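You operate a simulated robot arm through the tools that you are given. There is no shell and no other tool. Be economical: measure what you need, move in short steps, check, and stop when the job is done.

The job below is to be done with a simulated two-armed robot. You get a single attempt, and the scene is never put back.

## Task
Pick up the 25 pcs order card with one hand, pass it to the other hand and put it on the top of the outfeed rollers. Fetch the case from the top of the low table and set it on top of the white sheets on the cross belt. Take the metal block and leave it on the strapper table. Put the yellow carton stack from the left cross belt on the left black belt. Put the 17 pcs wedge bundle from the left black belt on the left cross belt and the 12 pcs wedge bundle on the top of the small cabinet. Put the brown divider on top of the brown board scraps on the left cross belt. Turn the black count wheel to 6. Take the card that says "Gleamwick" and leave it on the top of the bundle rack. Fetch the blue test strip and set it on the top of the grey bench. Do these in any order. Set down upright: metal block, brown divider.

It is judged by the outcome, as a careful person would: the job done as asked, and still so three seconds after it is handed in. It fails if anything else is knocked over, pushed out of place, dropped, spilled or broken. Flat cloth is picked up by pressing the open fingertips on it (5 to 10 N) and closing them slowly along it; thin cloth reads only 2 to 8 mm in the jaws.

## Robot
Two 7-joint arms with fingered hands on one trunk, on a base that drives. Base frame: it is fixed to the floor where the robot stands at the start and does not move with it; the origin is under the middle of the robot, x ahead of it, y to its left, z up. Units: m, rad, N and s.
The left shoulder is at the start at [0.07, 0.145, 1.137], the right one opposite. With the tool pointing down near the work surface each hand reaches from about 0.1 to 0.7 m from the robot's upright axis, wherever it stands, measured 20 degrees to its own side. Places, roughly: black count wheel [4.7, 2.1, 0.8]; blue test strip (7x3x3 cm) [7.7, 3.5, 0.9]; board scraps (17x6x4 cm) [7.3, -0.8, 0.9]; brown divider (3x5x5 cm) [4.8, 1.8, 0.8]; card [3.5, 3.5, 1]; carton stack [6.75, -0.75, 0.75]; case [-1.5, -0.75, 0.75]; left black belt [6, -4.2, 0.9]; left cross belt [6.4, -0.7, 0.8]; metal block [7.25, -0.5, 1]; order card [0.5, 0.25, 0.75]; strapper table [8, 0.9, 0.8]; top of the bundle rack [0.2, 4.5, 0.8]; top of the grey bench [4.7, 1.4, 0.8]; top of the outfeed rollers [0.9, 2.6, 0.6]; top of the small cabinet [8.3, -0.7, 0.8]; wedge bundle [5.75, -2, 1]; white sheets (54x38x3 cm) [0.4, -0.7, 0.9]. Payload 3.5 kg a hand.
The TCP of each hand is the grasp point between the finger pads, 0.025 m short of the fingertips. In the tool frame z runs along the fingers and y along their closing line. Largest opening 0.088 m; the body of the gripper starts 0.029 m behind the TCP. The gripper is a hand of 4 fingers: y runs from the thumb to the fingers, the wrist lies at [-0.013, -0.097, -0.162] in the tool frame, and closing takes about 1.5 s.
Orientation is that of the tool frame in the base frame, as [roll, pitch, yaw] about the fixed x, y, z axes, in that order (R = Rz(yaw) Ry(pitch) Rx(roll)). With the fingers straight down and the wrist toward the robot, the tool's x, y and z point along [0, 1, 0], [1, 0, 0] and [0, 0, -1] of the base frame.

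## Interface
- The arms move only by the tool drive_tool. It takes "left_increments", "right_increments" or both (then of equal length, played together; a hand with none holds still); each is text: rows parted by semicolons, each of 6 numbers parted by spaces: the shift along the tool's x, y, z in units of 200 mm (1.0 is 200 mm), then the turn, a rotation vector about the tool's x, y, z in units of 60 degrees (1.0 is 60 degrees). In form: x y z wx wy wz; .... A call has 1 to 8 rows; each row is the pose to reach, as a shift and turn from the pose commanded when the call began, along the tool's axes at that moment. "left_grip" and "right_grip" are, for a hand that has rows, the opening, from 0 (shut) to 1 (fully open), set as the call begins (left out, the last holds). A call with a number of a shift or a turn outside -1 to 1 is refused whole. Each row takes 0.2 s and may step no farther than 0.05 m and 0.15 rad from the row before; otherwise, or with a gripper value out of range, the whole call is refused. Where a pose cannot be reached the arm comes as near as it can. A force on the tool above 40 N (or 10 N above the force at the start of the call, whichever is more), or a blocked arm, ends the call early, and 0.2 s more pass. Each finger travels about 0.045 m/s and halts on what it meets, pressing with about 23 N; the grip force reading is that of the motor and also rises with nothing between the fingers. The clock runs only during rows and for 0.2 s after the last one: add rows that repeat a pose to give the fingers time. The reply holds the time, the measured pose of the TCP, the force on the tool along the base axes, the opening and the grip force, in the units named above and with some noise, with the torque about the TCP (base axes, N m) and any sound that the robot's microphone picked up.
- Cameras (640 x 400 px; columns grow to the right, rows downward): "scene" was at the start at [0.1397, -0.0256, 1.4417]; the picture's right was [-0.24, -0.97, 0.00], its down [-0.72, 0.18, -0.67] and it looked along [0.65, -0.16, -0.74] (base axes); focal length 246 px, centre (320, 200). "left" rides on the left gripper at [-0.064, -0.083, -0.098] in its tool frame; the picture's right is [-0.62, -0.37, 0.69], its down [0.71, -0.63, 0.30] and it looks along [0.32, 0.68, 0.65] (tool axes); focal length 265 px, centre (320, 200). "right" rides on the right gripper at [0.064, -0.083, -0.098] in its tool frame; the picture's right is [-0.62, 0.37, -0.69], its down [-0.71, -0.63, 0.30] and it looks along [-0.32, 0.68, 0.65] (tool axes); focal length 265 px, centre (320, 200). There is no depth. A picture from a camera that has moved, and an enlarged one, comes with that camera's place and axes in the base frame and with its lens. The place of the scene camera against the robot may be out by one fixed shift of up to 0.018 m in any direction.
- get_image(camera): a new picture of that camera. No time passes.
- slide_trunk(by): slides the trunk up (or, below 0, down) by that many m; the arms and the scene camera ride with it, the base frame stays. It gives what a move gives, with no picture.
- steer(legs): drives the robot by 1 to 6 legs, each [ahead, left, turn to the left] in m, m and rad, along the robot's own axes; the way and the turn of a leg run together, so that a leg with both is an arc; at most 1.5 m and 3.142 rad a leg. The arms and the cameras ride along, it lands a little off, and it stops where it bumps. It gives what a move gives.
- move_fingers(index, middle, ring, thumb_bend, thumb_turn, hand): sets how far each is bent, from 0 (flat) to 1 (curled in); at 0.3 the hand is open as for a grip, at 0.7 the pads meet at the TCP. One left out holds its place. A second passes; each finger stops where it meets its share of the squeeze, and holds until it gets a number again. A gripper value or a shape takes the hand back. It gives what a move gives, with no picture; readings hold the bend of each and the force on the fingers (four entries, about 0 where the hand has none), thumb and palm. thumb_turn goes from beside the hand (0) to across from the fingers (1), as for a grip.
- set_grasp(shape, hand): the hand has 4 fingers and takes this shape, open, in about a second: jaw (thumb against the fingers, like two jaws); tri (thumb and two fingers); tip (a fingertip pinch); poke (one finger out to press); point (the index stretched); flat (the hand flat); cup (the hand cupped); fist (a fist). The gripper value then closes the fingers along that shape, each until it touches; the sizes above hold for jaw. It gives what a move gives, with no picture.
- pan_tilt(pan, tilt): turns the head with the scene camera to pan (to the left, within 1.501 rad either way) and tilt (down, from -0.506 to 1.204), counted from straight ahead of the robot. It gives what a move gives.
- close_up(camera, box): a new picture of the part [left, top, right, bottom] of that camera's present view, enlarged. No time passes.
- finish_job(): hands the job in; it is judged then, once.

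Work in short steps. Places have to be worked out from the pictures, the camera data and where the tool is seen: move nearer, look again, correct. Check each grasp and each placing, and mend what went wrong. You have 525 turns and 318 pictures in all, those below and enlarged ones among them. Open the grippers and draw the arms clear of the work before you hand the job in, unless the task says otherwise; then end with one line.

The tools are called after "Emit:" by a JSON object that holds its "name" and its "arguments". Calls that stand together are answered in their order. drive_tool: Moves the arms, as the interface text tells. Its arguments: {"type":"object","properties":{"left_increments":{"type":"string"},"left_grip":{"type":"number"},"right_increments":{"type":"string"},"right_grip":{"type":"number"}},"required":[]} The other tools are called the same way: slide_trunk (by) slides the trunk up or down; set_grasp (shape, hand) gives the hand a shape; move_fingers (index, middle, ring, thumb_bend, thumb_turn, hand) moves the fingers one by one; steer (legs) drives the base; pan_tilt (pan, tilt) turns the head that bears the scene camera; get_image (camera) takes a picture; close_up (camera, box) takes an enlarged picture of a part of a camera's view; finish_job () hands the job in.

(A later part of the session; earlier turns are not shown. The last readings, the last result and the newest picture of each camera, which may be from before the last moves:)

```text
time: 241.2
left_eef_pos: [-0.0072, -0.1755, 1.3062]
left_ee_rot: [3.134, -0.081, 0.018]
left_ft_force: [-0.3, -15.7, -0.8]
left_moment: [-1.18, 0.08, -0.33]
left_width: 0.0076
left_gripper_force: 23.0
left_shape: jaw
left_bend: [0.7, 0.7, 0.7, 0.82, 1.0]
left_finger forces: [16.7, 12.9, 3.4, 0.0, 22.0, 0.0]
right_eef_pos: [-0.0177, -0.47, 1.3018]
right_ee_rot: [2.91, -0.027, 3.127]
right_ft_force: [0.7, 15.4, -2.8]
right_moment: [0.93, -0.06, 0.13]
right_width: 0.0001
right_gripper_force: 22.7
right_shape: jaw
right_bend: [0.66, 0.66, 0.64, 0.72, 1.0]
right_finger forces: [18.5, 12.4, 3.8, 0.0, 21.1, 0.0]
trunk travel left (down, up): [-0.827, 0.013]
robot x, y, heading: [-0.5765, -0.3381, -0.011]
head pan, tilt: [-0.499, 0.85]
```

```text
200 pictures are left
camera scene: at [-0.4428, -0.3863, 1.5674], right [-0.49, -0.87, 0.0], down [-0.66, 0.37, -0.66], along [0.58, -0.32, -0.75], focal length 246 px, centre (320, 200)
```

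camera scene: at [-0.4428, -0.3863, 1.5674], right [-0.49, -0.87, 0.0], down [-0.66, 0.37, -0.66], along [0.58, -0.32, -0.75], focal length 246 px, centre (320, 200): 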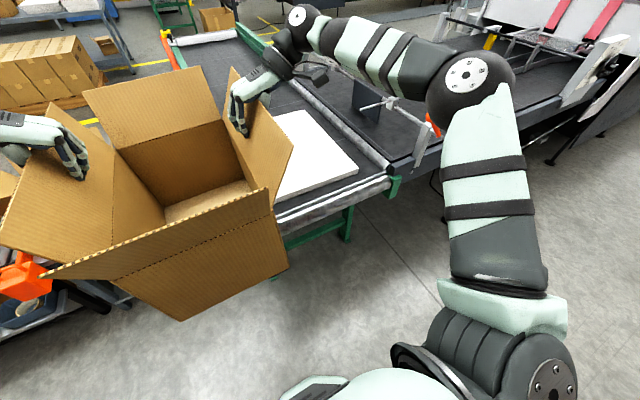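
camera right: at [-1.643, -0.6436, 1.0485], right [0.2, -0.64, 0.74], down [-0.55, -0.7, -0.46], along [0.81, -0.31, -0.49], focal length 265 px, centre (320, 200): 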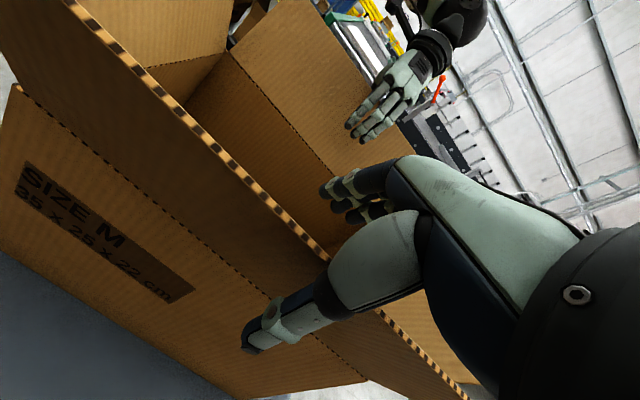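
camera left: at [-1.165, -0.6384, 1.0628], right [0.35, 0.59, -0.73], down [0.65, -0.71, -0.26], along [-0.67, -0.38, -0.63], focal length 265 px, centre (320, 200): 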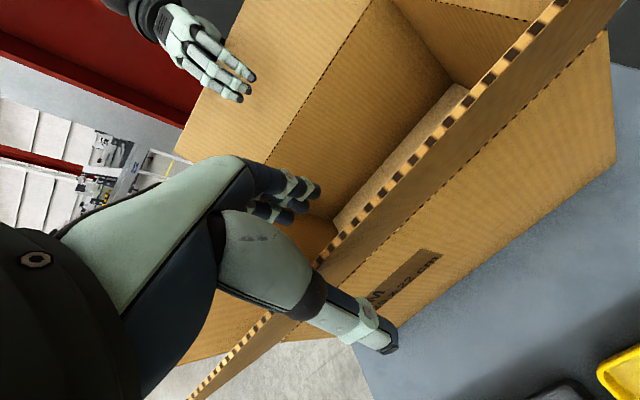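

The sheets span x≈[0.115,0.66], y≈[-0.86,-0.48], top ≈0.92. Shift right to align and move closer.

Emit:
{"name": "steer", "arguments": {"legs": [[0, -0.345, 0.01], [0.2, 0, 0]]}}

Emit:
{"name": "pan_tilt", "arguments": {"pan": -0.2, "tilt": 0.95}}

Emit:
{"name": "get_image", "arguments": {"camera": "scene"}}

Emit:
{"name": "get_image", "arguments": {"camera": "right"}}

```text
time: 244.6
left_eef_pos: [0.1827, -0.5208, 1.3089]
left_ee_rot: [3.135, -0.084, 0.023]
left_ft_force: [-2.5, -14.6, 0.1]
left_moment: [-1.29, 0.06, -0.34]
left_width: 0.0076
left_gripper_force: 23.6
left_shape: jaw
left_bend: [0.7, 0.7, 0.7, 0.82, 1.0]
left_finger forces: [17.0, 13.0, 3.3, 0.1, 21.7, 0.0]
right_eef_pos: [0.1726, -0.8177, 1.3033]
right_ee_rot: [2.912, -0.024, 3.129]
right_ft_force: [1.0, 16.1, -2.9]
right_moment: [0.91, -0.06, 0.12]
right_width: 0.0001
right_gripper_force: 23.3
right_shape: jaw
right_bend: [0.66, 0.66, 0.64, 0.72, 1.0]
right_finger forces: [18.7, 12.2, 3.8, 0.0, 21.1, 0.0]
trunk travel left (down, up): [-0.827, 0.013]
robot x, y, heading: [-0.3776, -0.6881, -0.008]
head pan, tilt: [-0.499, 0.85]
```

```text
time: 245.4
left_eef_pos: [0.1882, -0.5237, 1.306]
left_ee_rot: [3.135, -0.08, 0.022]
left_ft_force: [-1.4, -14.3, -0.4]
left_moment: [-1.15, 0.11, -0.35]
left_width: 0.0072
left_gripper_force: 22.8
left_shape: jaw
left_bend: [0.7, 0.7, 0.7, 0.82, 1.0]
left_finger forces: [16.5, 12.2, 3.4, 0.0, 21.6, 0.1]
right_eef_pos: [0.1788, -0.8173, 1.3013]
right_ee_rot: [2.909, -0.028, 3.131]
right_ft_force: [1.0, 15.0, -2.3]
right_moment: [0.82, -0.04, 0.13]
right_width: 0.0005
right_gripper_force: 23.4
right_shape: jaw
right_bend: [0.66, 0.66, 0.64, 0.72, 1.0]
right_finger forces: [18.1, 12.1, 3.7, 0.0, 21.1, 0.0]
trunk travel left (down, up): [-0.827, 0.013]
robot x, y, heading: [-0.3753, -0.6897, -0.013]
head pan, tilt: [-0.201, 0.949]
```

```text
199 pictures are left
camera scene: at [-0.2431, -0.7133, 1.5598], right [-0.21, -0.98, 0.0], down [-0.8, 0.17, -0.58], along [0.57, -0.12, -0.81], focal length 246 px, centre (320, 200)
```

scene: 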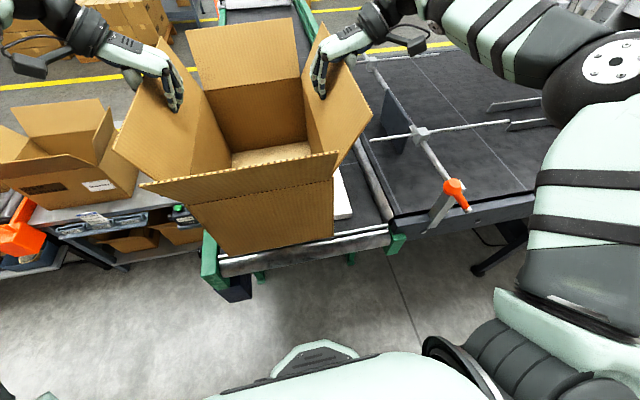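

```text
198 pictures are left
camera right: at [0.1165, -0.9212, 1.3793], right [0.64, 0.19, 0.74], down [0.7, -0.55, -0.46], along [0.32, 0.81, -0.49], focal length 265 px, centre (320, 200)
```

right: 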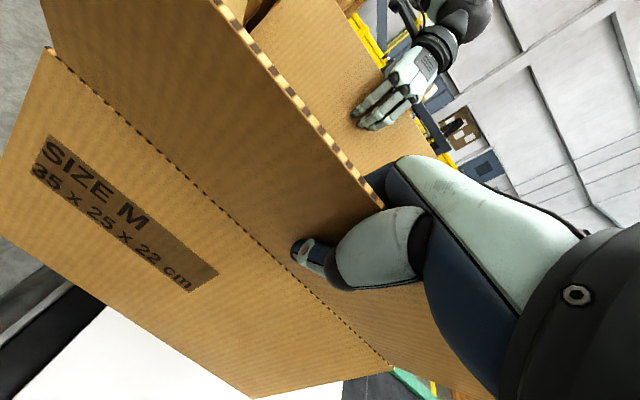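

Advance 9 cm more, then lower with the trunk.

Emit:
{"name": "steer", "arguments": {"legs": [[0.09, 0.01, 0.005]]}}

Emit:
{"name": "drive_tool", "arguments": {"left_increments": "0.07 0 0 0 0 0; 0.14 0 0 0 0 0", "right_increments": "-0.07 0 0 0 0 0; -0.14 0 0 0 0 0"}}

Emit:
{"name": "get_image", "arguments": {"camera": "scene"}}

```text
time: 246.5
left_eef_pos: [0.2692, -0.5108, 1.3109]
left_ee_rot: [3.134, -0.087, 0.027]
left_ft_force: [-1.3, -15.6, -0.8]
left_moment: [-1.21, 0.06, -0.37]
left_width: 0.0076
left_gripper_force: 23.2
left_shape: jaw
left_bend: [0.7, 0.7, 0.7, 0.82, 1.0]
left_finger forces: [16.9, 12.4, 3.5, 0.0, 21.5, 0.0]
right_eef_pos: [0.2591, -0.8067, 1.3063]
right_ee_rot: [2.912, -0.021, 3.136]
right_ft_force: [1.0, 15.6, -2.1]
right_moment: [0.86, -0.1, 0.11]
right_width: 0.0001
right_gripper_force: 23.0
right_shape: jaw
right_bend: [0.66, 0.66, 0.64, 0.72, 1.0]
right_finger forces: [18.5, 12.2, 3.6, 0.1, 20.9, 0.0]
trunk travel left (down, up): [-0.827, 0.013]
robot x, y, heading: [-0.29, -0.6788, -0.002]
head pan, tilt: [-0.201, 0.949]
```

```text
time: 247.1
left_eef_pos: [0.3013, -0.5108, 1.3088]
left_ee_rot: [3.133, -0.082, 0.025]
left_ft_force: [-1.4, -15.3, -0.5]
left_moment: [-1.21, 0.07, -0.37]
left_width: 0.0075
left_gripper_force: 23.2
left_shape: jaw
left_bend: [0.7, 0.7, 0.7, 0.82, 1.0]
left_finger forces: [17.0, 12.4, 3.5, 0.0, 20.9, 0.0]
right_eef_pos: [0.2929, -0.8067, 1.3008]
right_ee_rot: [2.91, -0.025, 3.137]
right_ft_force: [1.4, 15.1, -2.2]
right_moment: [0.94, -0.1, 0.11]
right_width: 0.0003
right_gripper_force: 23.1
right_shape: jaw
right_bend: [0.66, 0.66, 0.64, 0.72, 1.0]
right_finger forces: [18.6, 12.2, 3.7, 0.0, 21.1, 0.0]
trunk travel left (down, up): [-0.827, 0.013]
robot x, y, heading: [-0.2898, -0.6827, -0.003]
head pan, tilt: [-0.201, 0.949]
```

```text
197 pictures are left
camera scene: at [-0.156, -0.7034, 1.56], right [-0.2, -0.98, 0.0], down [-0.8, 0.16, -0.58], along [0.57, -0.12, -0.81], focal length 246 px, centre (320, 200)
```

scene: 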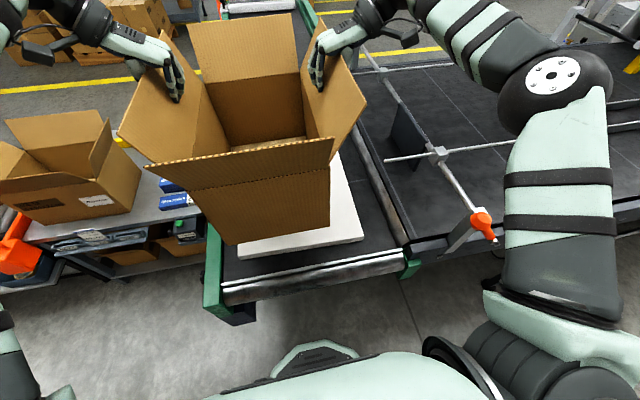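

Box is over the sheets. Lower in small steps.

Emit:
{"name": "slide_trunk", "arguments": {"by": -0.04}}

Emit:
{"name": "slide_trunk", "arguments": {"by": -0.015}}

Emit:
{"name": "get_image", "arguments": {"camera": "scene"}}

```text
time: 248.0
left_eef_pos: [0.3033, -0.509, 1.269]
left_ee_rot: [3.134, -0.081, 0.024]
left_ft_force: [-0.6, -17.1, 0.1]
left_moment: [-1.31, 0.06, -0.37]
left_width: 0.0077
left_gripper_force: 23.4
left_shape: jaw
left_bend: [0.7, 0.7, 0.7, 0.82, 1.0]
left_finger forces: [17.5, 12.9, 3.8, 0.1, 20.7, 0.0]
right_eef_pos: [0.294, -0.8069, 1.2609]
right_ee_rot: [2.912, -0.025, 3.134]
right_ft_force: [1.5, 16.9, -2.6]
right_moment: [0.97, -0.07, 0.12]
right_width: 0.0006
right_gripper_force: 23.4
right_shape: jaw
right_bend: [0.66, 0.66, 0.64, 0.72, 1.0]
right_finger forces: [19.1, 12.6, 3.8, 0.0, 21.0, 0.0]
trunk travel left (down, up): [-0.787, 0.053]
robot x, y, heading: [-0.2892, -0.6822, 0.0]
head pan, tilt: [-0.201, 0.949]
```

```text
time: 248.6
left_eef_pos: [0.3034, -0.5098, 1.254]
left_ee_rot: [3.135, -0.082, 0.027]
left_ft_force: [-1.4, -16.6, -1.8]
left_moment: [-1.28, 0.07, -0.37]
left_width: 0.0075
left_gripper_force: 23.4
left_shape: jaw
left_bend: [0.7, 0.7, 0.7, 0.82, 1.0]
left_finger forces: [17.6, 13.0, 3.7, 0.0, 20.7, 0.0]
right_eef_pos: [0.2947, -0.8066, 1.2446]
right_ee_rot: [2.91, -0.027, 3.136]
right_ft_force: [1.3, 16.8, -1.3]
right_moment: [0.94, -0.07, 0.12]
right_width: 0.0004
right_gripper_force: 22.6
right_shape: jaw
right_bend: [0.66, 0.66, 0.64, 0.72, 1.0]
right_finger forces: [19.0, 12.6, 3.8, 0.1, 21.1, 0.0]
trunk travel left (down, up): [-0.772, 0.068]
robot x, y, heading: [-0.2895, -0.6804, 0.001]
head pan, tilt: [-0.201, 0.949]
```

```text
196 pictures are left
camera scene: at [-0.1548, -0.7031, 1.5048], right [-0.2, -0.98, 0.0], down [-0.8, 0.16, -0.58], along [0.57, -0.12, -0.81], focal length 246 px, centre (320, 200)
```

scene: 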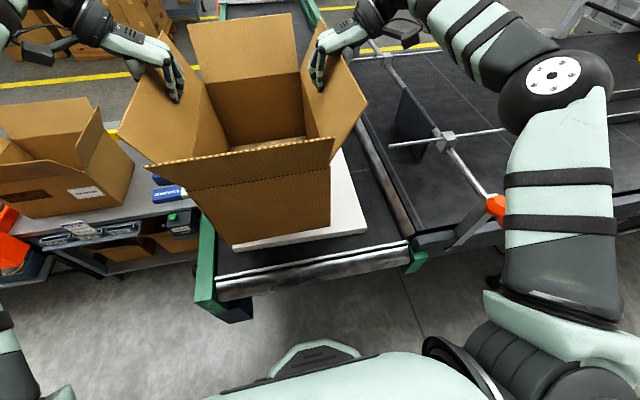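

Emit:
{"name": "slide_trunk", "arguments": {"by": -0.025}}

Emit:
{"name": "slide_trunk", "arguments": {"by": -0.02}}

Emit:
{"name": "get_image", "arguments": {"camera": "scene"}}

```text
time: 249.3
left_eef_pos: [0.3033, -0.5085, 1.2299]
left_ee_rot: [3.135, -0.081, 0.026]
left_ft_force: [-1.3, -16.8, -1.5]
left_moment: [-1.32, 0.09, -0.39]
left_width: 0.0078
left_gripper_force: 23.2
left_shape: jaw
left_bend: [0.7, 0.7, 0.7, 0.82, 1.0]
left_finger forces: [17.6, 13.0, 3.7, 0.1, 20.8, 0.0]
right_eef_pos: [0.2927, -0.8069, 1.2214]
right_ee_rot: [2.911, -0.026, 3.137]
right_ft_force: [1.6, 15.9, -2.3]
right_moment: [0.98, -0.09, 0.16]
right_width: 0.0006
right_gripper_force: 23.0
right_shape: jaw
right_bend: [0.66, 0.66, 0.64, 0.72, 1.0]
right_finger forces: [19.0, 12.7, 3.8, 0.0, 21.2, 0.0]
trunk travel left (down, up): [-0.747, 0.093]
robot x, y, heading: [-0.2938, -0.6843, 0.0]
head pan, tilt: [-0.201, 0.949]
```

```text
time: 250.0
left_eef_pos: [0.3028, -0.5088, 1.2079]
left_ee_rot: [3.135, -0.081, 0.028]
left_ft_force: [-1.1, -16.0, -0.2]
left_moment: [-1.3, 0.03, -0.39]
left_width: 0.0072
left_gripper_force: 23.7
left_shape: jaw
left_bend: [0.7, 0.7, 0.7, 0.82, 1.0]
left_finger forces: [17.5, 12.9, 3.6, 0.1, 20.7, 0.1]
right_eef_pos: [0.2937, -0.8067, 1.2016]
right_ee_rot: [2.911, -0.026, 3.137]
right_ft_force: [1.3, 15.3, -2.0]
right_moment: [0.97, -0.06, 0.13]
right_width: 0.0002
right_gripper_force: 23.0
right_shape: jaw
right_bend: [0.66, 0.66, 0.64, 0.72, 1.0]
right_finger forces: [18.9, 12.6, 3.8, 0.0, 21.1, 0.0]
trunk travel left (down, up): [-0.727, 0.113]
robot x, y, heading: [-0.2894, -0.683, -0.004]
head pan, tilt: [-0.201, 0.949]
```

```text
195 pictures are left
camera scene: at [-0.1555, -0.7031, 1.4599], right [-0.2, -0.98, 0.0], down [-0.8, 0.16, -0.58], along [0.57, -0.12, -0.81], focal length 246 px, centre (320, 200)
```

scene: 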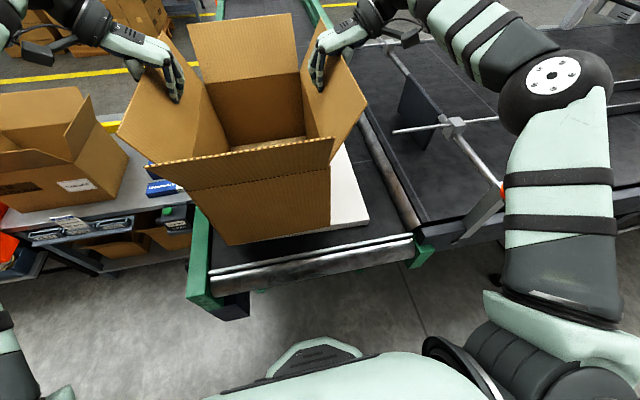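

Emit:
{"name": "slide_trunk", "arguments": {"by": -0.02}}

Emit:
{"name": "get_image", "arguments": {"camera": "scene"}}

Emit:
{"name": "get_image", "arguments": {"camera": "right"}}

```text
time: 250.6
left_eef_pos: [0.3033, -0.5091, 1.1888]
left_ee_rot: [3.135, -0.08, 0.026]
left_ft_force: [-1.5, -16.2, -1.3]
left_moment: [-1.28, 0.08, -0.37]
left_width: 0.0076
left_gripper_force: 22.6
left_shape: jaw
left_bend: [0.7, 0.7, 0.7, 0.82, 1.0]
left_finger forces: [17.5, 12.8, 3.7, 0.1, 20.7, 0.0]
right_eef_pos: [0.2932, -0.8081, 1.1816]
right_ee_rot: [2.91, -0.025, 3.136]
right_ft_force: [-0.1, 16.5, -1.5]
right_moment: [0.94, -0.04, 0.17]
right_width: 0.0002
right_gripper_force: 23.6
right_shape: jaw
right_bend: [0.66, 0.66, 0.64, 0.72, 1.0]
right_finger forces: [18.9, 12.6, 3.7, 0.0, 21.2, 0.1]
trunk travel left (down, up): [-0.707, 0.133]
robot x, y, heading: [-0.2892, -0.6813, -0.002]
head pan, tilt: [-0.201, 0.949]
```

```text
194 pictures are left
camera scene: at [-0.1555, -0.7031, 1.4399], right [-0.2, -0.98, 0.0], down [-0.8, 0.16, -0.58], along [0.57, -0.12, -0.81], focal length 246 px, centre (320, 200)
```

scene: 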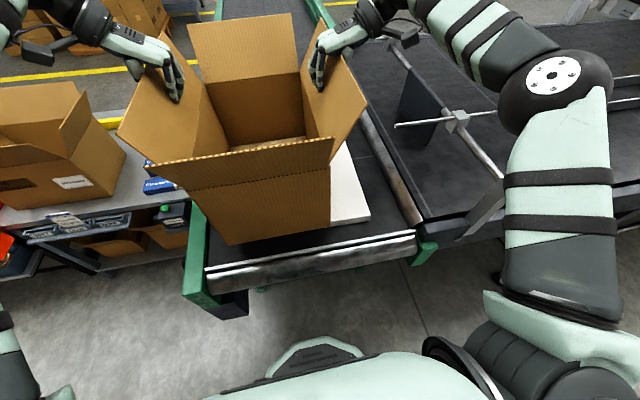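

```text
193 pictures are left
camera right: at [0.2326, -0.9105, 1.2589], right [0.64, 0.2, 0.74], down [0.7, -0.55, -0.46], along [0.32, 0.81, -0.49], focal length 265 px, centre (320, 200)
```

right: 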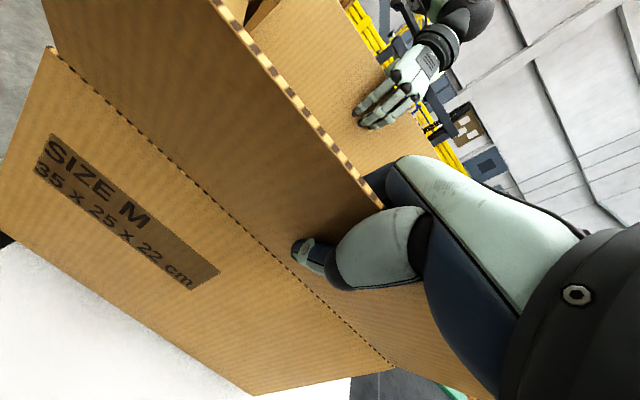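

The sheet top is lower (≈0.82–0.85) and its near edge ≈x 0.18, right edge ≈y −0.92, so shift the box forward and right by ~6 cm before lowering.

Emit:
{"name": "steer", "arguments": {"legs": [[0.06, -0.055, 0]]}}

Emit:
{"name": "get_image", "arguments": {"camera": "scene"}}

```text
time: 251.7
left_eef_pos: [0.3599, -0.561, 1.191]
left_ee_rot: [3.133, -0.084, 0.025]
left_ft_force: [-1.7, -16.0, -1.0]
left_moment: [-1.28, 0.11, -0.37]
left_width: 0.0072
left_gripper_force: 23.2
left_shape: jaw
left_bend: [0.7, 0.7, 0.7, 0.82, 1.0]
left_finger forces: [17.3, 12.8, 3.7, 0.1, 20.8, 0.0]
right_eef_pos: [0.3513, -0.8589, 1.1822]
right_ee_rot: [2.913, -0.025, 3.137]
right_ft_force: [1.5, 15.7, -1.6]
right_moment: [0.97, -0.06, 0.12]
right_width: 0.0003
right_gripper_force: 23.0
right_shape: jaw
right_bend: [0.66, 0.66, 0.64, 0.72, 1.0]
right_finger forces: [19.0, 12.5, 3.7, 0.0, 21.2, 0.0]
trunk travel left (down, up): [-0.707, 0.133]
robot x, y, heading: [-0.2305, -0.7357, 0.002]
head pan, tilt: [-0.201, 0.949]
```

```text
192 pictures are left
camera scene: at [-0.0981, -0.7556, 1.4402], right [-0.2, -0.98, 0.0], down [-0.8, 0.16, -0.58], along [0.57, -0.12, -0.81], focal length 246 px, centre (320, 200)
```

scene: 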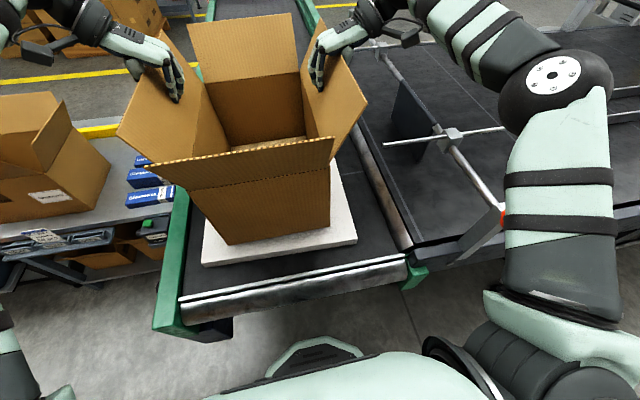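

Box is well inside the sheet outline now. Keep lowering.

Emit:
{"name": "slide_trunk", "arguments": {"by": -0.02}}

Emit:
{"name": "slide_trunk", "arguments": {"by": -0.02}}

Emit:
{"name": "get_image", "arguments": {"camera": "scene"}}

```text
time: 252.4
left_eef_pos: [0.3607, -0.5671, 1.1759]
left_ee_rot: [3.13, -0.095, 0.026]
left_ft_force: [4.2, -12.4, 29.1]
left_moment: [-1.49, 0.19, -0.53]
left_width: 0.0075
left_gripper_force: 23.0
left_shape: jaw
left_bend: [0.7, 0.7, 0.7, 0.83, 1.0]
left_finger forces: [22.3, 15.7, 4.3, 0.0, 33.2, 0.0]
right_eef_pos: [0.3504, -0.862, 1.1622]
right_ee_rot: [2.911, -0.024, 3.138]
right_ft_force: [4.0, 11.6, -0.9]
right_moment: [0.65, -0.13, 0.08]
right_width: 0.0
right_gripper_force: 23.1
right_shape: jaw
right_bend: [0.66, 0.66, 0.64, 0.72, 1.0]
right_finger forces: [17.1, 11.1, 3.4, 0.1, 21.9, 0.1]
trunk travel left (down, up): [-0.687, 0.153]
robot x, y, heading: [-0.2329, -0.7376, -0.002]
head pan, tilt: [-0.201, 0.949]
```

```text
time: 252.7
left_eef_pos: [0.3606, -0.5694, 1.1757]
left_ee_rot: [3.125, -0.107, 0.022]
left_ft_force: [-2.8, -10.7, 10.1]
left_moment: [-1.06, 0.2, -0.31]
left_width: 0.0076
left_gripper_force: 22.8
left_shape: jaw
left_bend: [0.7, 0.7, 0.7, 0.82, 1.0]
left_finger forces: [17.3, 11.8, 2.3, 0.0, 22.8, 0.0]
right_eef_pos: [0.3506, -0.862, 1.1613]
right_ee_rot: [2.907, -0.016, 3.136]
right_ft_force: [0.4, 6.2, 3.9]
right_moment: [0.52, -0.06, 0.09]
right_width: 0.0004
right_gripper_force: 23.2
right_shape: jaw
right_bend: [0.66, 0.66, 0.64, 0.72, 1.0]
right_finger forces: [16.1, 10.2, 2.9, 0.0, 22.5, 0.0]
trunk travel left (down, up): [-0.684, 0.156]
robot x, y, heading: [-0.2311, -0.7365, -0.002]
head pan, tilt: [-0.201, 0.949]
stopped: the force on the tool passed its limit at 47 N (the readings are from after the stop); the commanded pose is now the measured one
```

```text
191 pictures are left
camera scene: at [-0.0997, -0.7601, 1.417], right [-0.2, -0.98, 0.0], down [-0.8, 0.16, -0.58], along [0.57, -0.12, -0.81], focal length 246 px, centre (320, 200)
```

scene: 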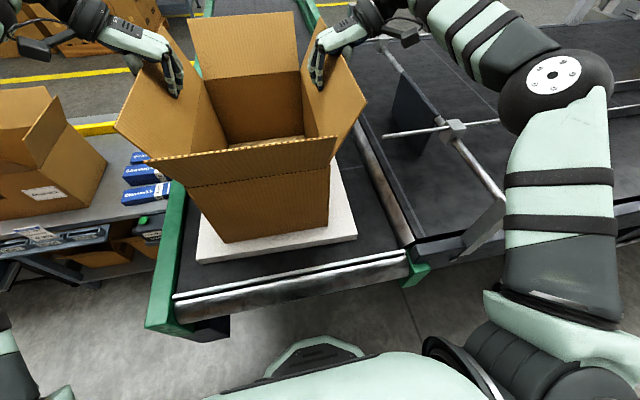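

Contact. Open both hands.

Emit:
{"name": "drive_tool", "arguments": {"left_increments": "0 0 0 0 0 0; 0 0 0 0 0 0; 0 0 0 0 0 0; 0 0 0 0 0 0; 0 0 0 0 0 0; 0 0 0 0 0 0; 0 0 0 0 0 0; 0 0 0 0 0 0", "right_increments": "0 0 0 0 0 0; 0 0 0 0 0 0; 0 0 0 0 0 0; 0 0 0 0 0 0; 0 0 0 0 0 0; 0 0 0 0 0 0; 0 0 0 0 0 0; 0 0 0 0 0 0", "left_grip": 1, "right_grip": 1}}

Emit:
{"name": "slide_trunk", "arguments": {"by": 0.14}}

Emit:
{"name": "get_image", "arguments": {"camera": "scene"}}

```text
time: 254.5
left_eef_pos: [0.3627, -0.5645, 1.1743]
left_ee_rot: [3.125, -0.096, 0.028]
left_ft_force: [-0.1, 1.0, -0.4]
left_moment: [-0.03, 0.02, -0.03]
left_width: 0.0875
left_gripper_force: 0.1
left_shape: jaw
left_bend: [0.3, 0.3, 0.3, 0.3, 0.98]
left_finger forces: [0.1, 0.1, 0.0, 0.0, 0.0, 0.1]
right_eef_pos: [0.3531, -0.8623, 1.1593]
right_ee_rot: [2.911, -0.022, 3.136]
right_ft_force: [0.4, 0.5, -0.2]
right_moment: [0.0, -0.02, -0.02]
right_width: 0.0875
right_gripper_force: 0.0
right_shape: jaw
right_bend: [0.3, 0.3, 0.3, 0.3, 0.98]
right_finger forces: [0.0, 0.0, 0.1, 0.0, 0.0, 0.1]
trunk travel left (down, up): [-0.684, 0.156]
robot x, y, heading: [-0.2318, -0.7374, -0.001]
head pan, tilt: [-0.201, 0.949]
```

```text
time: 256.2
left_eef_pos: [0.3637, -0.5652, 1.3133]
left_ee_rot: [3.126, -0.099, 0.027]
left_ft_force: [-0.3, 0.3, -0.5]
left_moment: [-0.01, 0.0, -0.03]
left_width: 0.0875
left_gripper_force: 0.0
left_shape: jaw
left_bend: [0.3, 0.3, 0.3, 0.3, 0.98]
left_finger forces: [0.1, 0.0, 0.1, 0.1, 0.0, 0.0]
right_eef_pos: [0.3535, -0.8616, 1.2994]
right_ee_rot: [2.909, -0.023, 3.135]
right_ft_force: [-0.4, -0.1, 0.4]
right_moment: [0.01, -0.01, 0.01]
right_width: 0.0875
right_gripper_force: 0.1
right_shape: jaw
right_bend: [0.3, 0.3, 0.3, 0.3, 0.98]
right_finger forces: [0.1, 0.1, 0.1, 0.0, 0.1, 0.0]
trunk travel left (down, up): [-0.824, 0.016]
robot x, y, heading: [-0.2268, -0.735, -0.003]
head pan, tilt: [-0.201, 0.949]
```

```text
190 pictures are left
camera scene: at [-0.0962, -0.7579, 1.5569], right [-0.2, -0.98, 0.0], down [-0.8, 0.16, -0.58], along [0.57, -0.12, -0.81], focal length 246 px, centre (320, 200)
```

scene: 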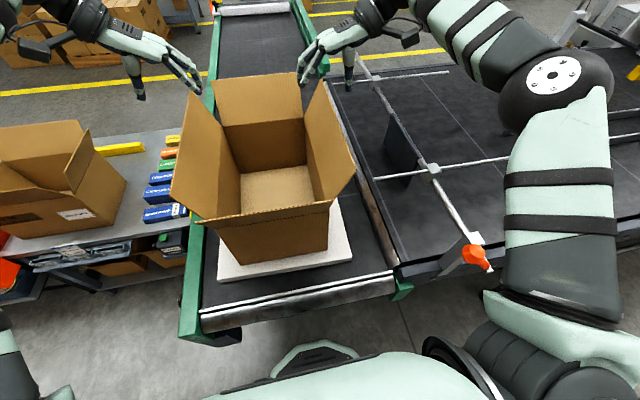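

The case stands on the sheets. Back away and return both hands to the neutral yaw, pulled in.

Emit:
{"name": "steer", "arguments": {"legs": [[-0.4, 0, 0]]}}

Emit:
{"name": "drive_tool", "arguments": {"left_increments": "-0.1 0 0 0 0 -0.14; -0.2 0 0 0 0 -0.28; -0.3 0 0 0 0 -0.42; -0.4 0 0 0 0 -0.56; -0.5 0 0 0 0 -0.7; -0.6 0 0 0 0 -0.84; -0.7 0 0 0 0 -0.98", "right_increments": "0.1 0 0 0 0 0.14; 0.2 0 0 0 0 0.28; 0.3 0 0 0 0 0.42; 0.4 0 0 0 0 0.56; 0.5 0 0 0 0 0.7; 0.6 0 0 0 0 0.84; 0.7 0 0 0 0 0.98"}}

Emit:
{"name": "drive_tool", "arguments": {"left_increments": "0 0 0 0 0 -0.13; 0 0 0 0 0 -0.26; 0 0 0 0 0 -0.39; 0 0 0 0 0 -0.54", "right_increments": "0 0 0 0 0 0.13; 0 0 0 0 0 0.26; 0 0 0 0 0 0.39; 0 0 0 0 0 0.52"}}

Emit:
{"name": "get_image", "arguments": {"camera": "scene"}}

```text
time: 258.7
left_eef_pos: [-0.0399, -0.5633, 1.3123]
left_ee_rot: [3.126, -0.096, 0.032]
left_ft_force: [0.6, -0.3, 0.1]
left_moment: [-0.01, 0.04, 0.04]
left_width: 0.0879
left_gripper_force: 0.1
left_shape: jaw
left_bend: [0.3, 0.3, 0.3, 0.3, 0.98]
left_finger forces: [0.0, 0.0, 0.1, 0.1, 0.1, 0.0]
right_eef_pos: [-0.0473, -0.8593, 1.2975]
right_ee_rot: [2.91, -0.024, 3.141]
right_ft_force: [-0.4, 0.2, -0.2]
right_moment: [0.02, 0.01, -0.01]
right_width: 0.0876
right_gripper_force: 0.1
right_shape: jaw
right_bend: [0.3, 0.3, 0.3, 0.3, 0.98]
right_finger forces: [0.0, 0.0, 0.0, 0.1, 0.0, 0.0]
trunk travel left (down, up): [-0.824, 0.016]
robot x, y, heading: [-0.6392, -0.7372, 0.006]
head pan, tilt: [-0.201, 0.949]
```

```text
time: 260.3
left_eef_pos: [-0.1822, -0.5693, 1.3024]
left_ee_rot: [3.036, -0.027, 1.062]
left_ft_force: [0.3, 1.0, -0.3]
left_moment: [0.0, 0.02, 0.03]
left_width: 0.0879
left_gripper_force: 0.1
left_shape: jaw
left_bend: [0.3, 0.3, 0.3, 0.3, 0.98]
left_finger forces: [0.1, 0.0, 0.0, 0.1, 0.1, 0.0]
left hand out of reach, approached as far as the arm can: row 5
right_eef_pos: [-0.1922, -0.8634, 1.3034]
right_ee_rot: [3.035, -0.211, 2.119]
right_ft_force: [-0.2, 0.4, 0.1]
right_moment: [-0.05, -0.03, 0.0]
right_width: 0.0876
right_gripper_force: 0.1
right_shape: jaw
right_bend: [0.3, 0.3, 0.3, 0.3, 0.98]
right_finger forces: [0.1, 0.0, 0.1, 0.1, 0.1, 0.1]
trunk travel left (down, up): [-0.824, 0.016]
robot x, y, heading: [-0.638, -0.7377, 0.004]
head pan, tilt: [-0.201, 0.949]
```

```text
refused: row 4 steps farther than a row can; nothing moved
```

```text
189 pictures are left
camera scene: at [-0.5034, -0.7624, 1.5572], right [-0.2, -0.98, 0.0], down [-0.8, 0.16, -0.58], along [0.57, -0.11, -0.81], focal length 246 px, centre (320, 200)
```

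scene: 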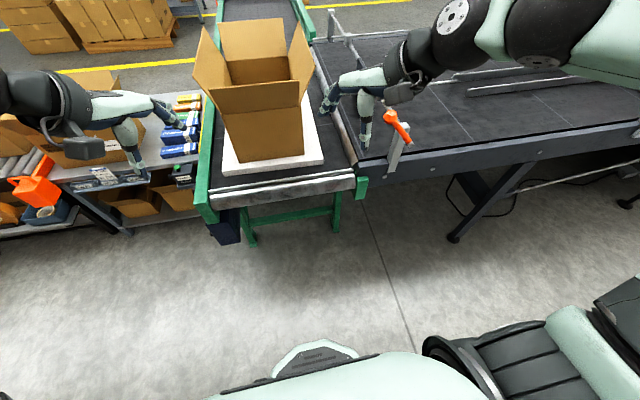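

Emit:
{"name": "drive_tool", "arguments": {"left_increments": "0 0 0 0.03 0 -0.12; 0 0 0 0.06 0 -0.24; 0 0 0 0.09 0 -0.36; 0 0 0 0.1 0 -0.487", "right_increments": "0 0 0 0 0 0.13; 0 0 0 0 0 0.26; 0 0 0 0 0 0.39; 0 0 0 0 0 0.52"}}

Emit:
{"name": "drive_tool", "arguments": {"left_increments": "0 0 0.1 0 0 0; 0 0 0.2 0 0 0; 0 0 0.3 0 0 0", "right_increments": "-0.03 0 0.1 0 -0.1 0; -0.06 0 0.2 0 -0.2 0; -0.06 0 0.3 0 -0.2 0"}}

Emit:
{"name": "steer", "arguments": {"legs": [[0.05, 0.75, 0], [0.18, 1.2, 0], [0.05, 0.85, 0]]}}

Emit:
{"name": "pan_tilt", "arguments": {"pan": 0.5, "tilt": 0.6}}

Emit:
{"name": "get_image", "arguments": {"camera": "scene"}}

```text
time: 261.3
left_eef_pos: [-0.1362, -0.5415, 1.29]
left_ee_rot: [-3.138, 0.002, 1.576]
left_ft_force: [-0.6, -0.5, -0.8]
left_moment: [0.03, -0.01, 0.0]
left_width: 0.0876
left_gripper_force: 0.0
left_shape: jaw
left_bend: [0.3, 0.3, 0.3, 0.3, 0.98]
left_finger forces: [0.0, 0.0, 0.0, 0.1, 0.0, 0.0]
left hand out of reach, approached as far as the arm can: row 1, 2, 3, 4
right_eef_pos: [-0.1892, -0.8583, 1.302]
right_ee_rot: [-3.117, -0.23, 1.561]
right_ft_force: [0.1, 0.6, 0.9]
right_moment: [0.0, -0.02, 0.01]
right_width: 0.0876
right_gripper_force: 0.1
right_shape: jaw
right_bend: [0.3, 0.3, 0.3, 0.3, 0.98]
right_finger forces: [0.0, 0.1, 0.0, 0.0, 0.1, 0.0]
trunk travel left (down, up): [-0.824, 0.016]
robot x, y, heading: [-0.6377, -0.7396, 0.003]
head pan, tilt: [-0.201, 0.949]
```

```text
time: 262.1
left_eef_pos: [-0.1364, -0.5443, 1.233]
left_ee_rot: [-3.139, -0.018, 1.567]
left_ft_force: [-0.6, 0.3, 0.1]
left_moment: [-0.01, 0.0, 0.02]
left_width: 0.0877
left_gripper_force: 0.1
left_shape: jaw
left_bend: [0.3, 0.3, 0.3, 0.3, 0.98]
left_finger forces: [0.0, 0.0, 0.0, 0.0, 0.1, 0.0]
right_eef_pos: [-0.1908, -0.8584, 1.241]
right_ee_rot: [-3.119, -0.022, 1.569]
right_ft_force: [-0.2, -1.8, 0.9]
right_moment: [-0.02, 0.01, 0.03]
right_width: 0.0877
right_gripper_force: 0.1
right_shape: jaw
right_bend: [0.3, 0.3, 0.3, 0.3, 0.98]
right_finger forces: [0.1, 0.0, 0.0, 0.1, 0.1, 0.1]
trunk travel left (down, up): [-0.824, 0.016]
robot x, y, heading: [-0.6366, -0.7359, 0.003]
head pan, tilt: [-0.201, 0.949]
```

```text
time: 275.9
left_eef_pos: [0.1231, 2.237, 1.2338]
left_ee_rot: [-3.139, -0.015, 1.587]
left_ft_force: [0.5, -0.2, -0.3]
left_moment: [-0.02, 0.02, 0.0]
left_width: 0.088
left_gripper_force: 0.1
left_shape: jaw
left_bend: [0.3, 0.3, 0.3, 0.3, 0.98]
left_finger forces: [0.1, 0.0, 0.0, 0.1, 0.1, 0.0]
right_eef_pos: [0.0718, 1.9222, 1.2418]
right_ee_rot: [-3.119, -0.022, 1.585]
right_ft_force: [0.9, -0.3, -0.3]
right_moment: [0.02, 0.0, -0.01]
right_width: 0.0874
right_gripper_force: 0.1
right_shape: jaw
right_bend: [0.3, 0.3, 0.3, 0.3, 0.98]
right_finger forces: [0.1, 0.0, 0.0, 0.1, 0.1, 0.0]
trunk travel left (down, up): [-0.824, 0.016]
robot x, y, heading: [-0.3726, 2.0367, 0.022]
head pan, tilt: [-0.201, 0.949]
```

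```text
time: 277.0
left_eef_pos: [0.1218, 2.237, 1.2332]
left_ee_rot: [-3.139, -0.013, 1.588]
left_ft_force: [0.2, 0.3, -0.3]
left_moment: [-0.02, 0.01, 0.0]
left_width: 0.0873
left_gripper_force: 0.1
left_shape: jaw
left_bend: [0.3, 0.3, 0.3, 0.3, 0.98]
left_finger forces: [0.0, 0.0, 0.0, 0.0, 0.0, 0.0]
right_eef_pos: [0.0726, 1.9243, 1.24]
right_ee_rot: [-3.119, -0.023, 1.586]
right_ft_force: [0.0, 0.5, 0.0]
right_moment: [0.01, -0.02, 0.03]
right_width: 0.0875
right_gripper_force: 0.0
right_shape: jaw
right_bend: [0.3, 0.3, 0.3, 0.3, 0.98]
right_finger forces: [0.1, 0.0, 0.0, 0.0, 0.0, 0.1]
trunk travel left (down, up): [-0.824, 0.016]
robot x, y, heading: [-0.3772, 2.0363, 0.023]
head pan, tilt: [0.499, 0.6]
```

```text
188 pictures are left
camera scene: at [-0.2334, 2.074, 1.5854], right [0.5, -0.87, 0.0], down [-0.49, -0.28, -0.82], along [0.72, 0.41, -0.57], focal length 246 px, centre (320, 200)
```

scene: 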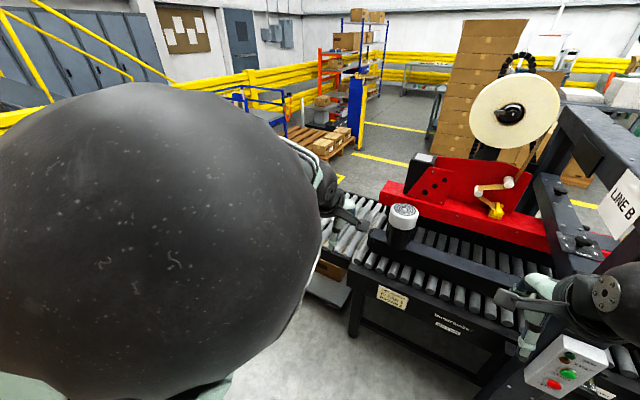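

Emit:
{"name": "steer", "arguments": {"legs": [[0.47, 0.3, -0.02], [0.1, 0.25, 0], [0.02, 0.75, 0]]}}

Emit:
{"name": "get_image", "arguments": {"camera": "scene"}}

```text
time: 285.3
left_eef_pos: [0.7267, 3.5129, 1.232]
left_ee_rot: [-3.139, -0.015, 1.55]
left_ft_force: [-0.8, -0.6, 0.4]
left_moment: [-0.01, 0.0, 0.01]
left_width: 0.0878
left_gripper_force: 0.1
left_shape: jaw
left_bend: [0.3, 0.3, 0.3, 0.3, 0.98]
left_finger forces: [0.0, 0.0, 0.0, 0.0, 0.0, 0.0]
right_eef_pos: [0.666, 3.2006, 1.2397]
right_ee_rot: [-3.12, -0.022, 1.547]
right_ft_force: [-0.2, -1.2, 0.0]
right_moment: [-0.02, 0.0, 0.04]
right_width: 0.0876
right_gripper_force: 0.0
right_shape: jaw
right_bend: [0.3, 0.3, 0.3, 0.3, 0.98]
right_finger forces: [0.0, 0.0, 0.0, 0.0, 0.1, 0.0]
trunk travel left (down, up): [-0.824, 0.016]
robot x, y, heading: [0.2292, 3.3311, -0.011]
head pan, tilt: [0.499, 0.6]
```

```text
187 pictures are left
camera scene: at [0.3665, 3.3635, 1.5855], right [0.46, -0.89, 0.0], down [-0.5, -0.26, -0.83], along [0.73, 0.38, -0.56], focal length 246 px, centre (320, 200)
```

scene: 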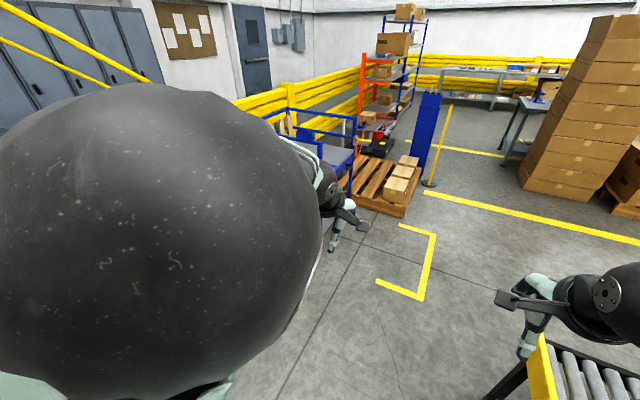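

Emit:
{"name": "steer", "arguments": {"legs": [[1.3, -0.1, 0], [1.4, -0.3, 0], [1.0, 0.05, 0]]}}

Emit:
{"name": "pan_tilt", "arguments": {"pan": -0.4, "tilt": 0.45}}

Emit:
{"name": "get_image", "arguments": {"camera": "scene"}}

```text
time: 303.1
left_eef_pos: [4.3711, 3.0565, 1.2326]
left_ee_rot: [-3.141, -0.013, 1.539]
left_ft_force: [-0.3, -0.5, 0.4]
left_moment: [0.0, -0.04, 0.01]
left_width: 0.0878
left_gripper_force: 0.0
left_shape: jaw
left_bend: [0.3, 0.3, 0.3, 0.3, 0.98]
left_finger forces: [0.1, 0.0, 0.1, 0.0, 0.0, 0.0]
right_eef_pos: [4.3063, 2.7458, 1.2398]
right_ee_rot: [-3.118, -0.021, 1.537]
right_ft_force: [-0.8, 0.5, -0.6]
right_moment: [-0.02, -0.04, -0.02]
right_width: 0.0875
right_gripper_force: 0.1
right_shape: jaw
right_bend: [0.3, 0.3, 0.3, 0.3, 0.98]
right_finger forces: [0.0, 0.0, 0.0, 0.0, 0.0, 0.0]
trunk travel left (down, up): [-0.824, 0.016]
robot x, y, heading: [3.8657, 2.8779, -0.03]
head pan, tilt: [0.499, 0.6]
```

```text
time: 304.4
left_eef_pos: [4.372, 3.0567, 1.2331]
left_ee_rot: [-3.139, -0.014, 1.538]
left_ft_force: [0.3, 0.6, 0.1]
left_moment: [-0.04, 0.01, 0.03]
left_width: 0.0878
left_gripper_force: 0.1
left_shape: jaw
left_bend: [0.3, 0.3, 0.3, 0.3, 0.98]
left_finger forces: [0.1, 0.0, 0.0, 0.0, 0.0, 0.1]
right_eef_pos: [4.3063, 2.7456, 1.2403]
right_ee_rot: [-3.119, -0.023, 1.538]
right_ft_force: [-0.7, 0.7, -0.5]
right_moment: [-0.01, 0.0, 0.0]
right_width: 0.0875
right_gripper_force: 0.0
right_shape: jaw
right_bend: [0.3, 0.3, 0.3, 0.3, 0.98]
right_finger forces: [0.0, 0.1, 0.1, 0.1, 0.0, 0.1]
trunk travel left (down, up): [-0.824, 0.016]
robot x, y, heading: [3.8665, 2.8788, -0.026]
head pan, tilt: [-0.4, 0.45]
```

```text
186 pictures are left
camera scene: at [4.0136, 2.8328, 1.599], right [-0.41, -0.91, 0.0], down [-0.4, 0.18, -0.9], along [0.82, -0.37, -0.44], focal length 246 px, centre (320, 200)
```

scene: 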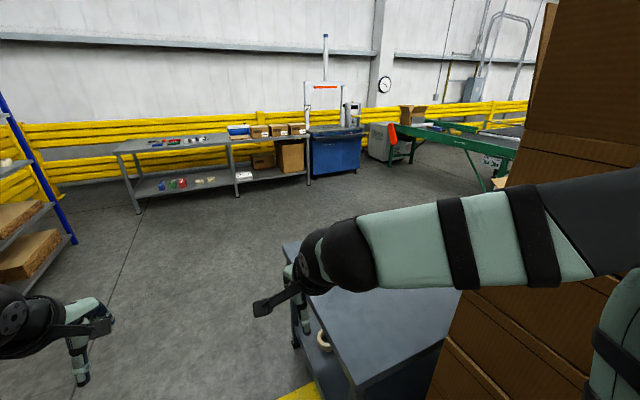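

Emit:
{"name": "steer", "arguments": {"legs": [[1.45, 0.0, 0]]}}

Emit:
{"name": "pan_tilt", "arguments": {"pan": -1.5, "tilt": 0.5}}

Emit:
{"name": "get_image", "arguments": {"camera": "scene"}}

```text
time: 311.5
left_eef_pos: [5.8173, 3.0242, 1.2323]
left_ee_rot: [-3.139, -0.012, 1.544]
left_ft_force: [0.4, 0.5, -0.6]
left_moment: [-0.01, 0.0, 0.0]
left_width: 0.088
left_gripper_force: 0.1
left_shape: jaw
left_bend: [0.3, 0.3, 0.3, 0.3, 0.98]
left_finger forces: [0.0, 0.0, 0.0, 0.1, 0.1, 0.0]
right_eef_pos: [5.7536, 2.7125, 1.2409]
right_ee_rot: [-3.118, -0.022, 1.545]
right_ft_force: [-0.2, -0.4, -0.2]
right_moment: [-0.03, -0.01, -0.01]
right_width: 0.0875
right_gripper_force: 0.0
right_shape: jaw
right_bend: [0.3, 0.3, 0.3, 0.3, 0.98]
right_finger forces: [0.0, 0.0, 0.0, 0.0, 0.0, 0.0]
trunk travel left (down, up): [-0.824, 0.016]
robot x, y, heading: [5.3128, 2.8409, -0.021]
head pan, tilt: [-0.4, 0.45]
```

```text
time: 312.9
left_eef_pos: [5.8172, 3.0248, 1.2332]
left_ee_rot: [-3.139, -0.013, 1.545]
left_ft_force: [-0.1, -0.1, 0.6]
left_moment: [0.02, 0.02, 0.03]
left_width: 0.088
left_gripper_force: 0.0
left_shape: jaw
left_bend: [0.3, 0.3, 0.3, 0.3, 0.98]
left_finger forces: [0.0, 0.1, 0.0, 0.1, 0.1, 0.0]
right_eef_pos: [5.7546, 2.712, 1.2403]
right_ee_rot: [-3.118, -0.022, 1.544]
right_ft_force: [-0.3, 0.5, 0.3]
right_moment: [-0.02, 0.01, 0.0]
right_width: 0.0876
right_gripper_force: 0.0
right_shape: jaw
right_bend: [0.3, 0.3, 0.3, 0.3, 0.98]
right_finger forces: [0.0, 0.0, 0.0, 0.1, 0.0, 0.0]
trunk travel left (down, up): [-0.824, 0.016]
robot x, y, heading: [5.3112, 2.8453, -0.022]
head pan, tilt: [-1.499, 0.499]
```

```text
185 pictures are left
camera scene: at [5.3821, 2.7445, 1.5945], right [-1.0, -0.05, 0.0], down [-0.02, 0.48, -0.88], along [0.04, -0.88, -0.48], focal length 246 px, centre (320, 200)
```

scene: 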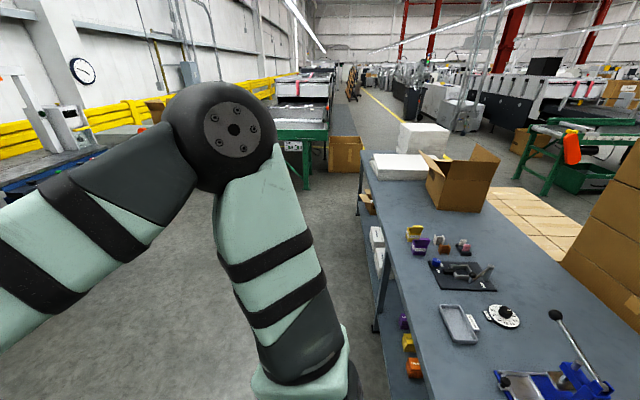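

Emit:
{"name": "close_up", "arguments": {"camera": "scene", "box": [390, 220, 540, 340]}}

```text
3.33 times, centred on (465, 280) of scene
camera zoom: at [5.3821, 2.7445, 1.5945], right [-1.0, -0.05, 0.0], down [-0.02, 0.48, -0.88], along [0.04, -0.88, -0.48], focal length 820 px, centre (-163, -67)
```

zoom: 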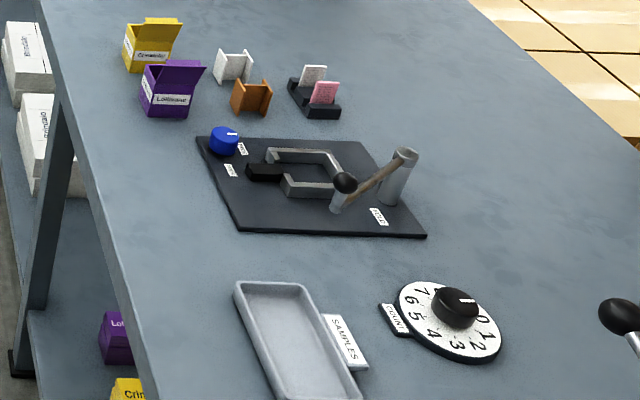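

Bench items identified: count knob ≈[4.75, 2.13], brown divider (H-shape) ≈[4.83, 1.79]. I'll stand on the bench's east side facing −x.

Emit:
{"name": "steer", "arguments": {"legs": [[0.25, 0, 0], [0, 0, 3.14], [0.1, 0.85, 0]]}}

Emit:
{"name": "pan_tilt", "arguments": {"pan": 0, "tilt": 0.8}}

Emit:
{"name": "get_image", "arguments": {"camera": "scene"}}

```text
time: 326.3
left_eef_pos: [4.9972, 1.7773, 1.232]
left_ee_rot: [-3.138, -0.017, -1.537]
left_ft_force: [-0.7, 0.1, -0.3]
left_moment: [0.0, -0.01, 0.02]
left_width: 0.0878
left_gripper_force: 0.1
left_shape: jaw
left_bend: [0.3, 0.3, 0.3, 0.3, 0.98]
left_finger forces: [0.0, 0.0, 0.1, 0.0, 0.0, 0.0]
right_eef_pos: [5.04, 2.0926, 1.2406]
right_ee_rot: [-3.118, -0.024, -1.539]
right_ft_force: [1.2, 1.0, 0.3]
right_moment: [0.0, 0.04, 0.02]
right_width: 0.0877
right_gripper_force: 0.0
right_shape: jaw
right_bend: [0.3, 0.3, 0.3, 0.3, 0.98]
right_finger forces: [0.0, 0.0, 0.0, 0.0, 0.0, 0.1]
trunk travel left (down, up): [-0.824, 0.016]
robot x, y, heading: [5.4888, 1.986, -3.105]
head pan, tilt: [-1.499, 0.499]
```

```text
time: 327.9
left_eef_pos: [4.9967, 1.7761, 1.2321]
left_ee_rot: [-3.139, -0.015, -1.538]
left_ft_force: [0.3, 0.3, 0.5]
left_moment: [-0.01, 0.0, -0.01]
left_width: 0.0878
left_gripper_force: 0.0
left_shape: jaw
left_bend: [0.3, 0.3, 0.3, 0.3, 0.98]
left_finger forces: [0.0, 0.1, 0.0, 0.1, 0.1, 0.0]
right_eef_pos: [5.0408, 2.0915, 1.2391]
right_ee_rot: [-3.12, -0.022, -1.537]
right_ft_force: [0.8, -0.2, 0.5]
right_moment: [-0.01, -0.02, -0.04]
right_width: 0.0876
right_gripper_force: 0.1
right_shape: jaw
right_bend: [0.3, 0.3, 0.3, 0.3, 0.98]
right_finger forces: [0.0, 0.1, 0.0, 0.1, 0.0, 0.0]
trunk travel left (down, up): [-0.824, 0.016]
robot x, y, heading: [5.491, 1.9862, -3.101]
head pan, tilt: [0.0, 0.799]
```

```text
183 pictures are left
camera scene: at [5.3708, 1.9759, 1.5685], right [-0.04, 1.0, 0.0], down [0.72, 0.03, -0.7], along [-0.7, -0.03, -0.72], focal length 246 px, centre (320, 200)
```

scene: 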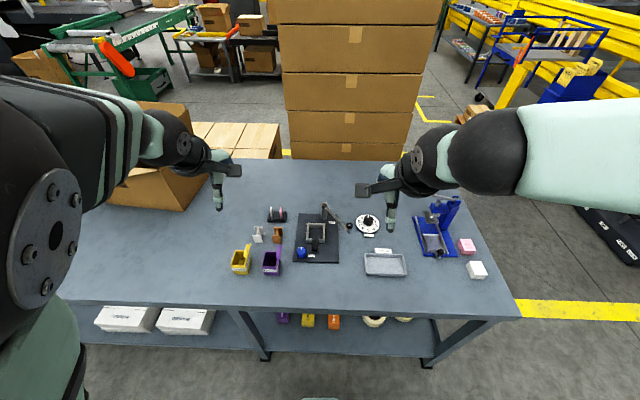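

Emit:
{"name": "steer", "arguments": {"legs": [[0.08, 0, -0.03]]}}

Emit:
{"name": "get_image", "arguments": {"camera": "right"}}

Emit:
{"name": "close_up", "arguments": {"camera": "scene", "box": [330, 200, 430, 280]}}

```text
time: 328.9
left_eef_pos: [4.919, 1.7892, 1.2353]
left_ee_rot: [3.137, -0.013, -1.567]
left_ft_force: [0.7, -0.2, 0.5]
left_moment: [-0.05, 0.0, -0.03]
left_width: 0.0879
left_gripper_force: 0.1
left_shape: jaw
left_bend: [0.3, 0.3, 0.3, 0.3, 0.98]
left_finger forces: [0.0, 0.0, 0.0, 0.1, 0.0, 0.0]
right_eef_pos: [4.972, 2.1031, 1.2434]
right_ee_rot: [-3.126, -0.02, -1.567]
right_ft_force: [0.3, -0.1, 0.3]
right_moment: [0.04, 0.0, -0.02]
right_width: 0.0874
right_gripper_force: 0.1
right_shape: jaw
right_bend: [0.3, 0.3, 0.3, 0.3, 0.98]
right_finger forces: [0.0, 0.0, 0.1, 0.1, 0.0, 0.0]
trunk travel left (down, up): [-0.824, 0.016]
robot x, y, heading: [5.4087, 1.9815, -3.137]
head pan, tilt: [0.0, 0.799]
```

```text
182 pictures are left
camera right: at [5.0556, 2.0411, 1.3441], right [-0.38, 0.63, 0.67], down [0.63, 0.71, -0.31], along [-0.67, 0.31, -0.67], focal length 265 px, centre (320, 200)
```

right: 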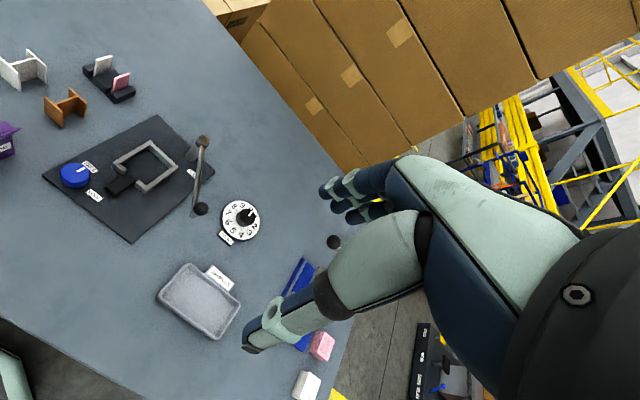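

```text
5.00 times, centred on (380, 240) of scene
camera zoom: at [5.3004, 1.9776, 1.5694], right [-0.01, 1.0, 0.0], down [0.71, 0.01, -0.7], along [-0.7, -0.01, -0.71], focal length 1231 px, centre (20, 0)
```

zoom: 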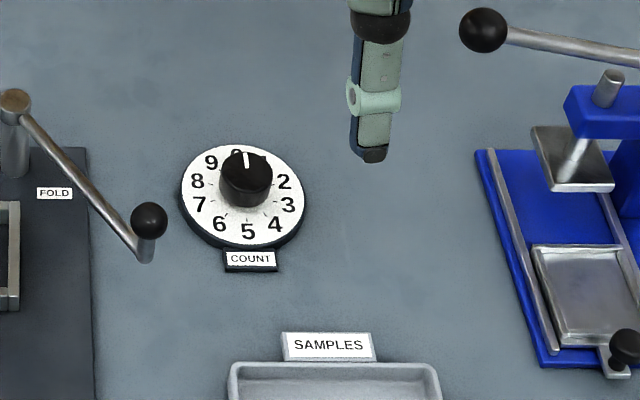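

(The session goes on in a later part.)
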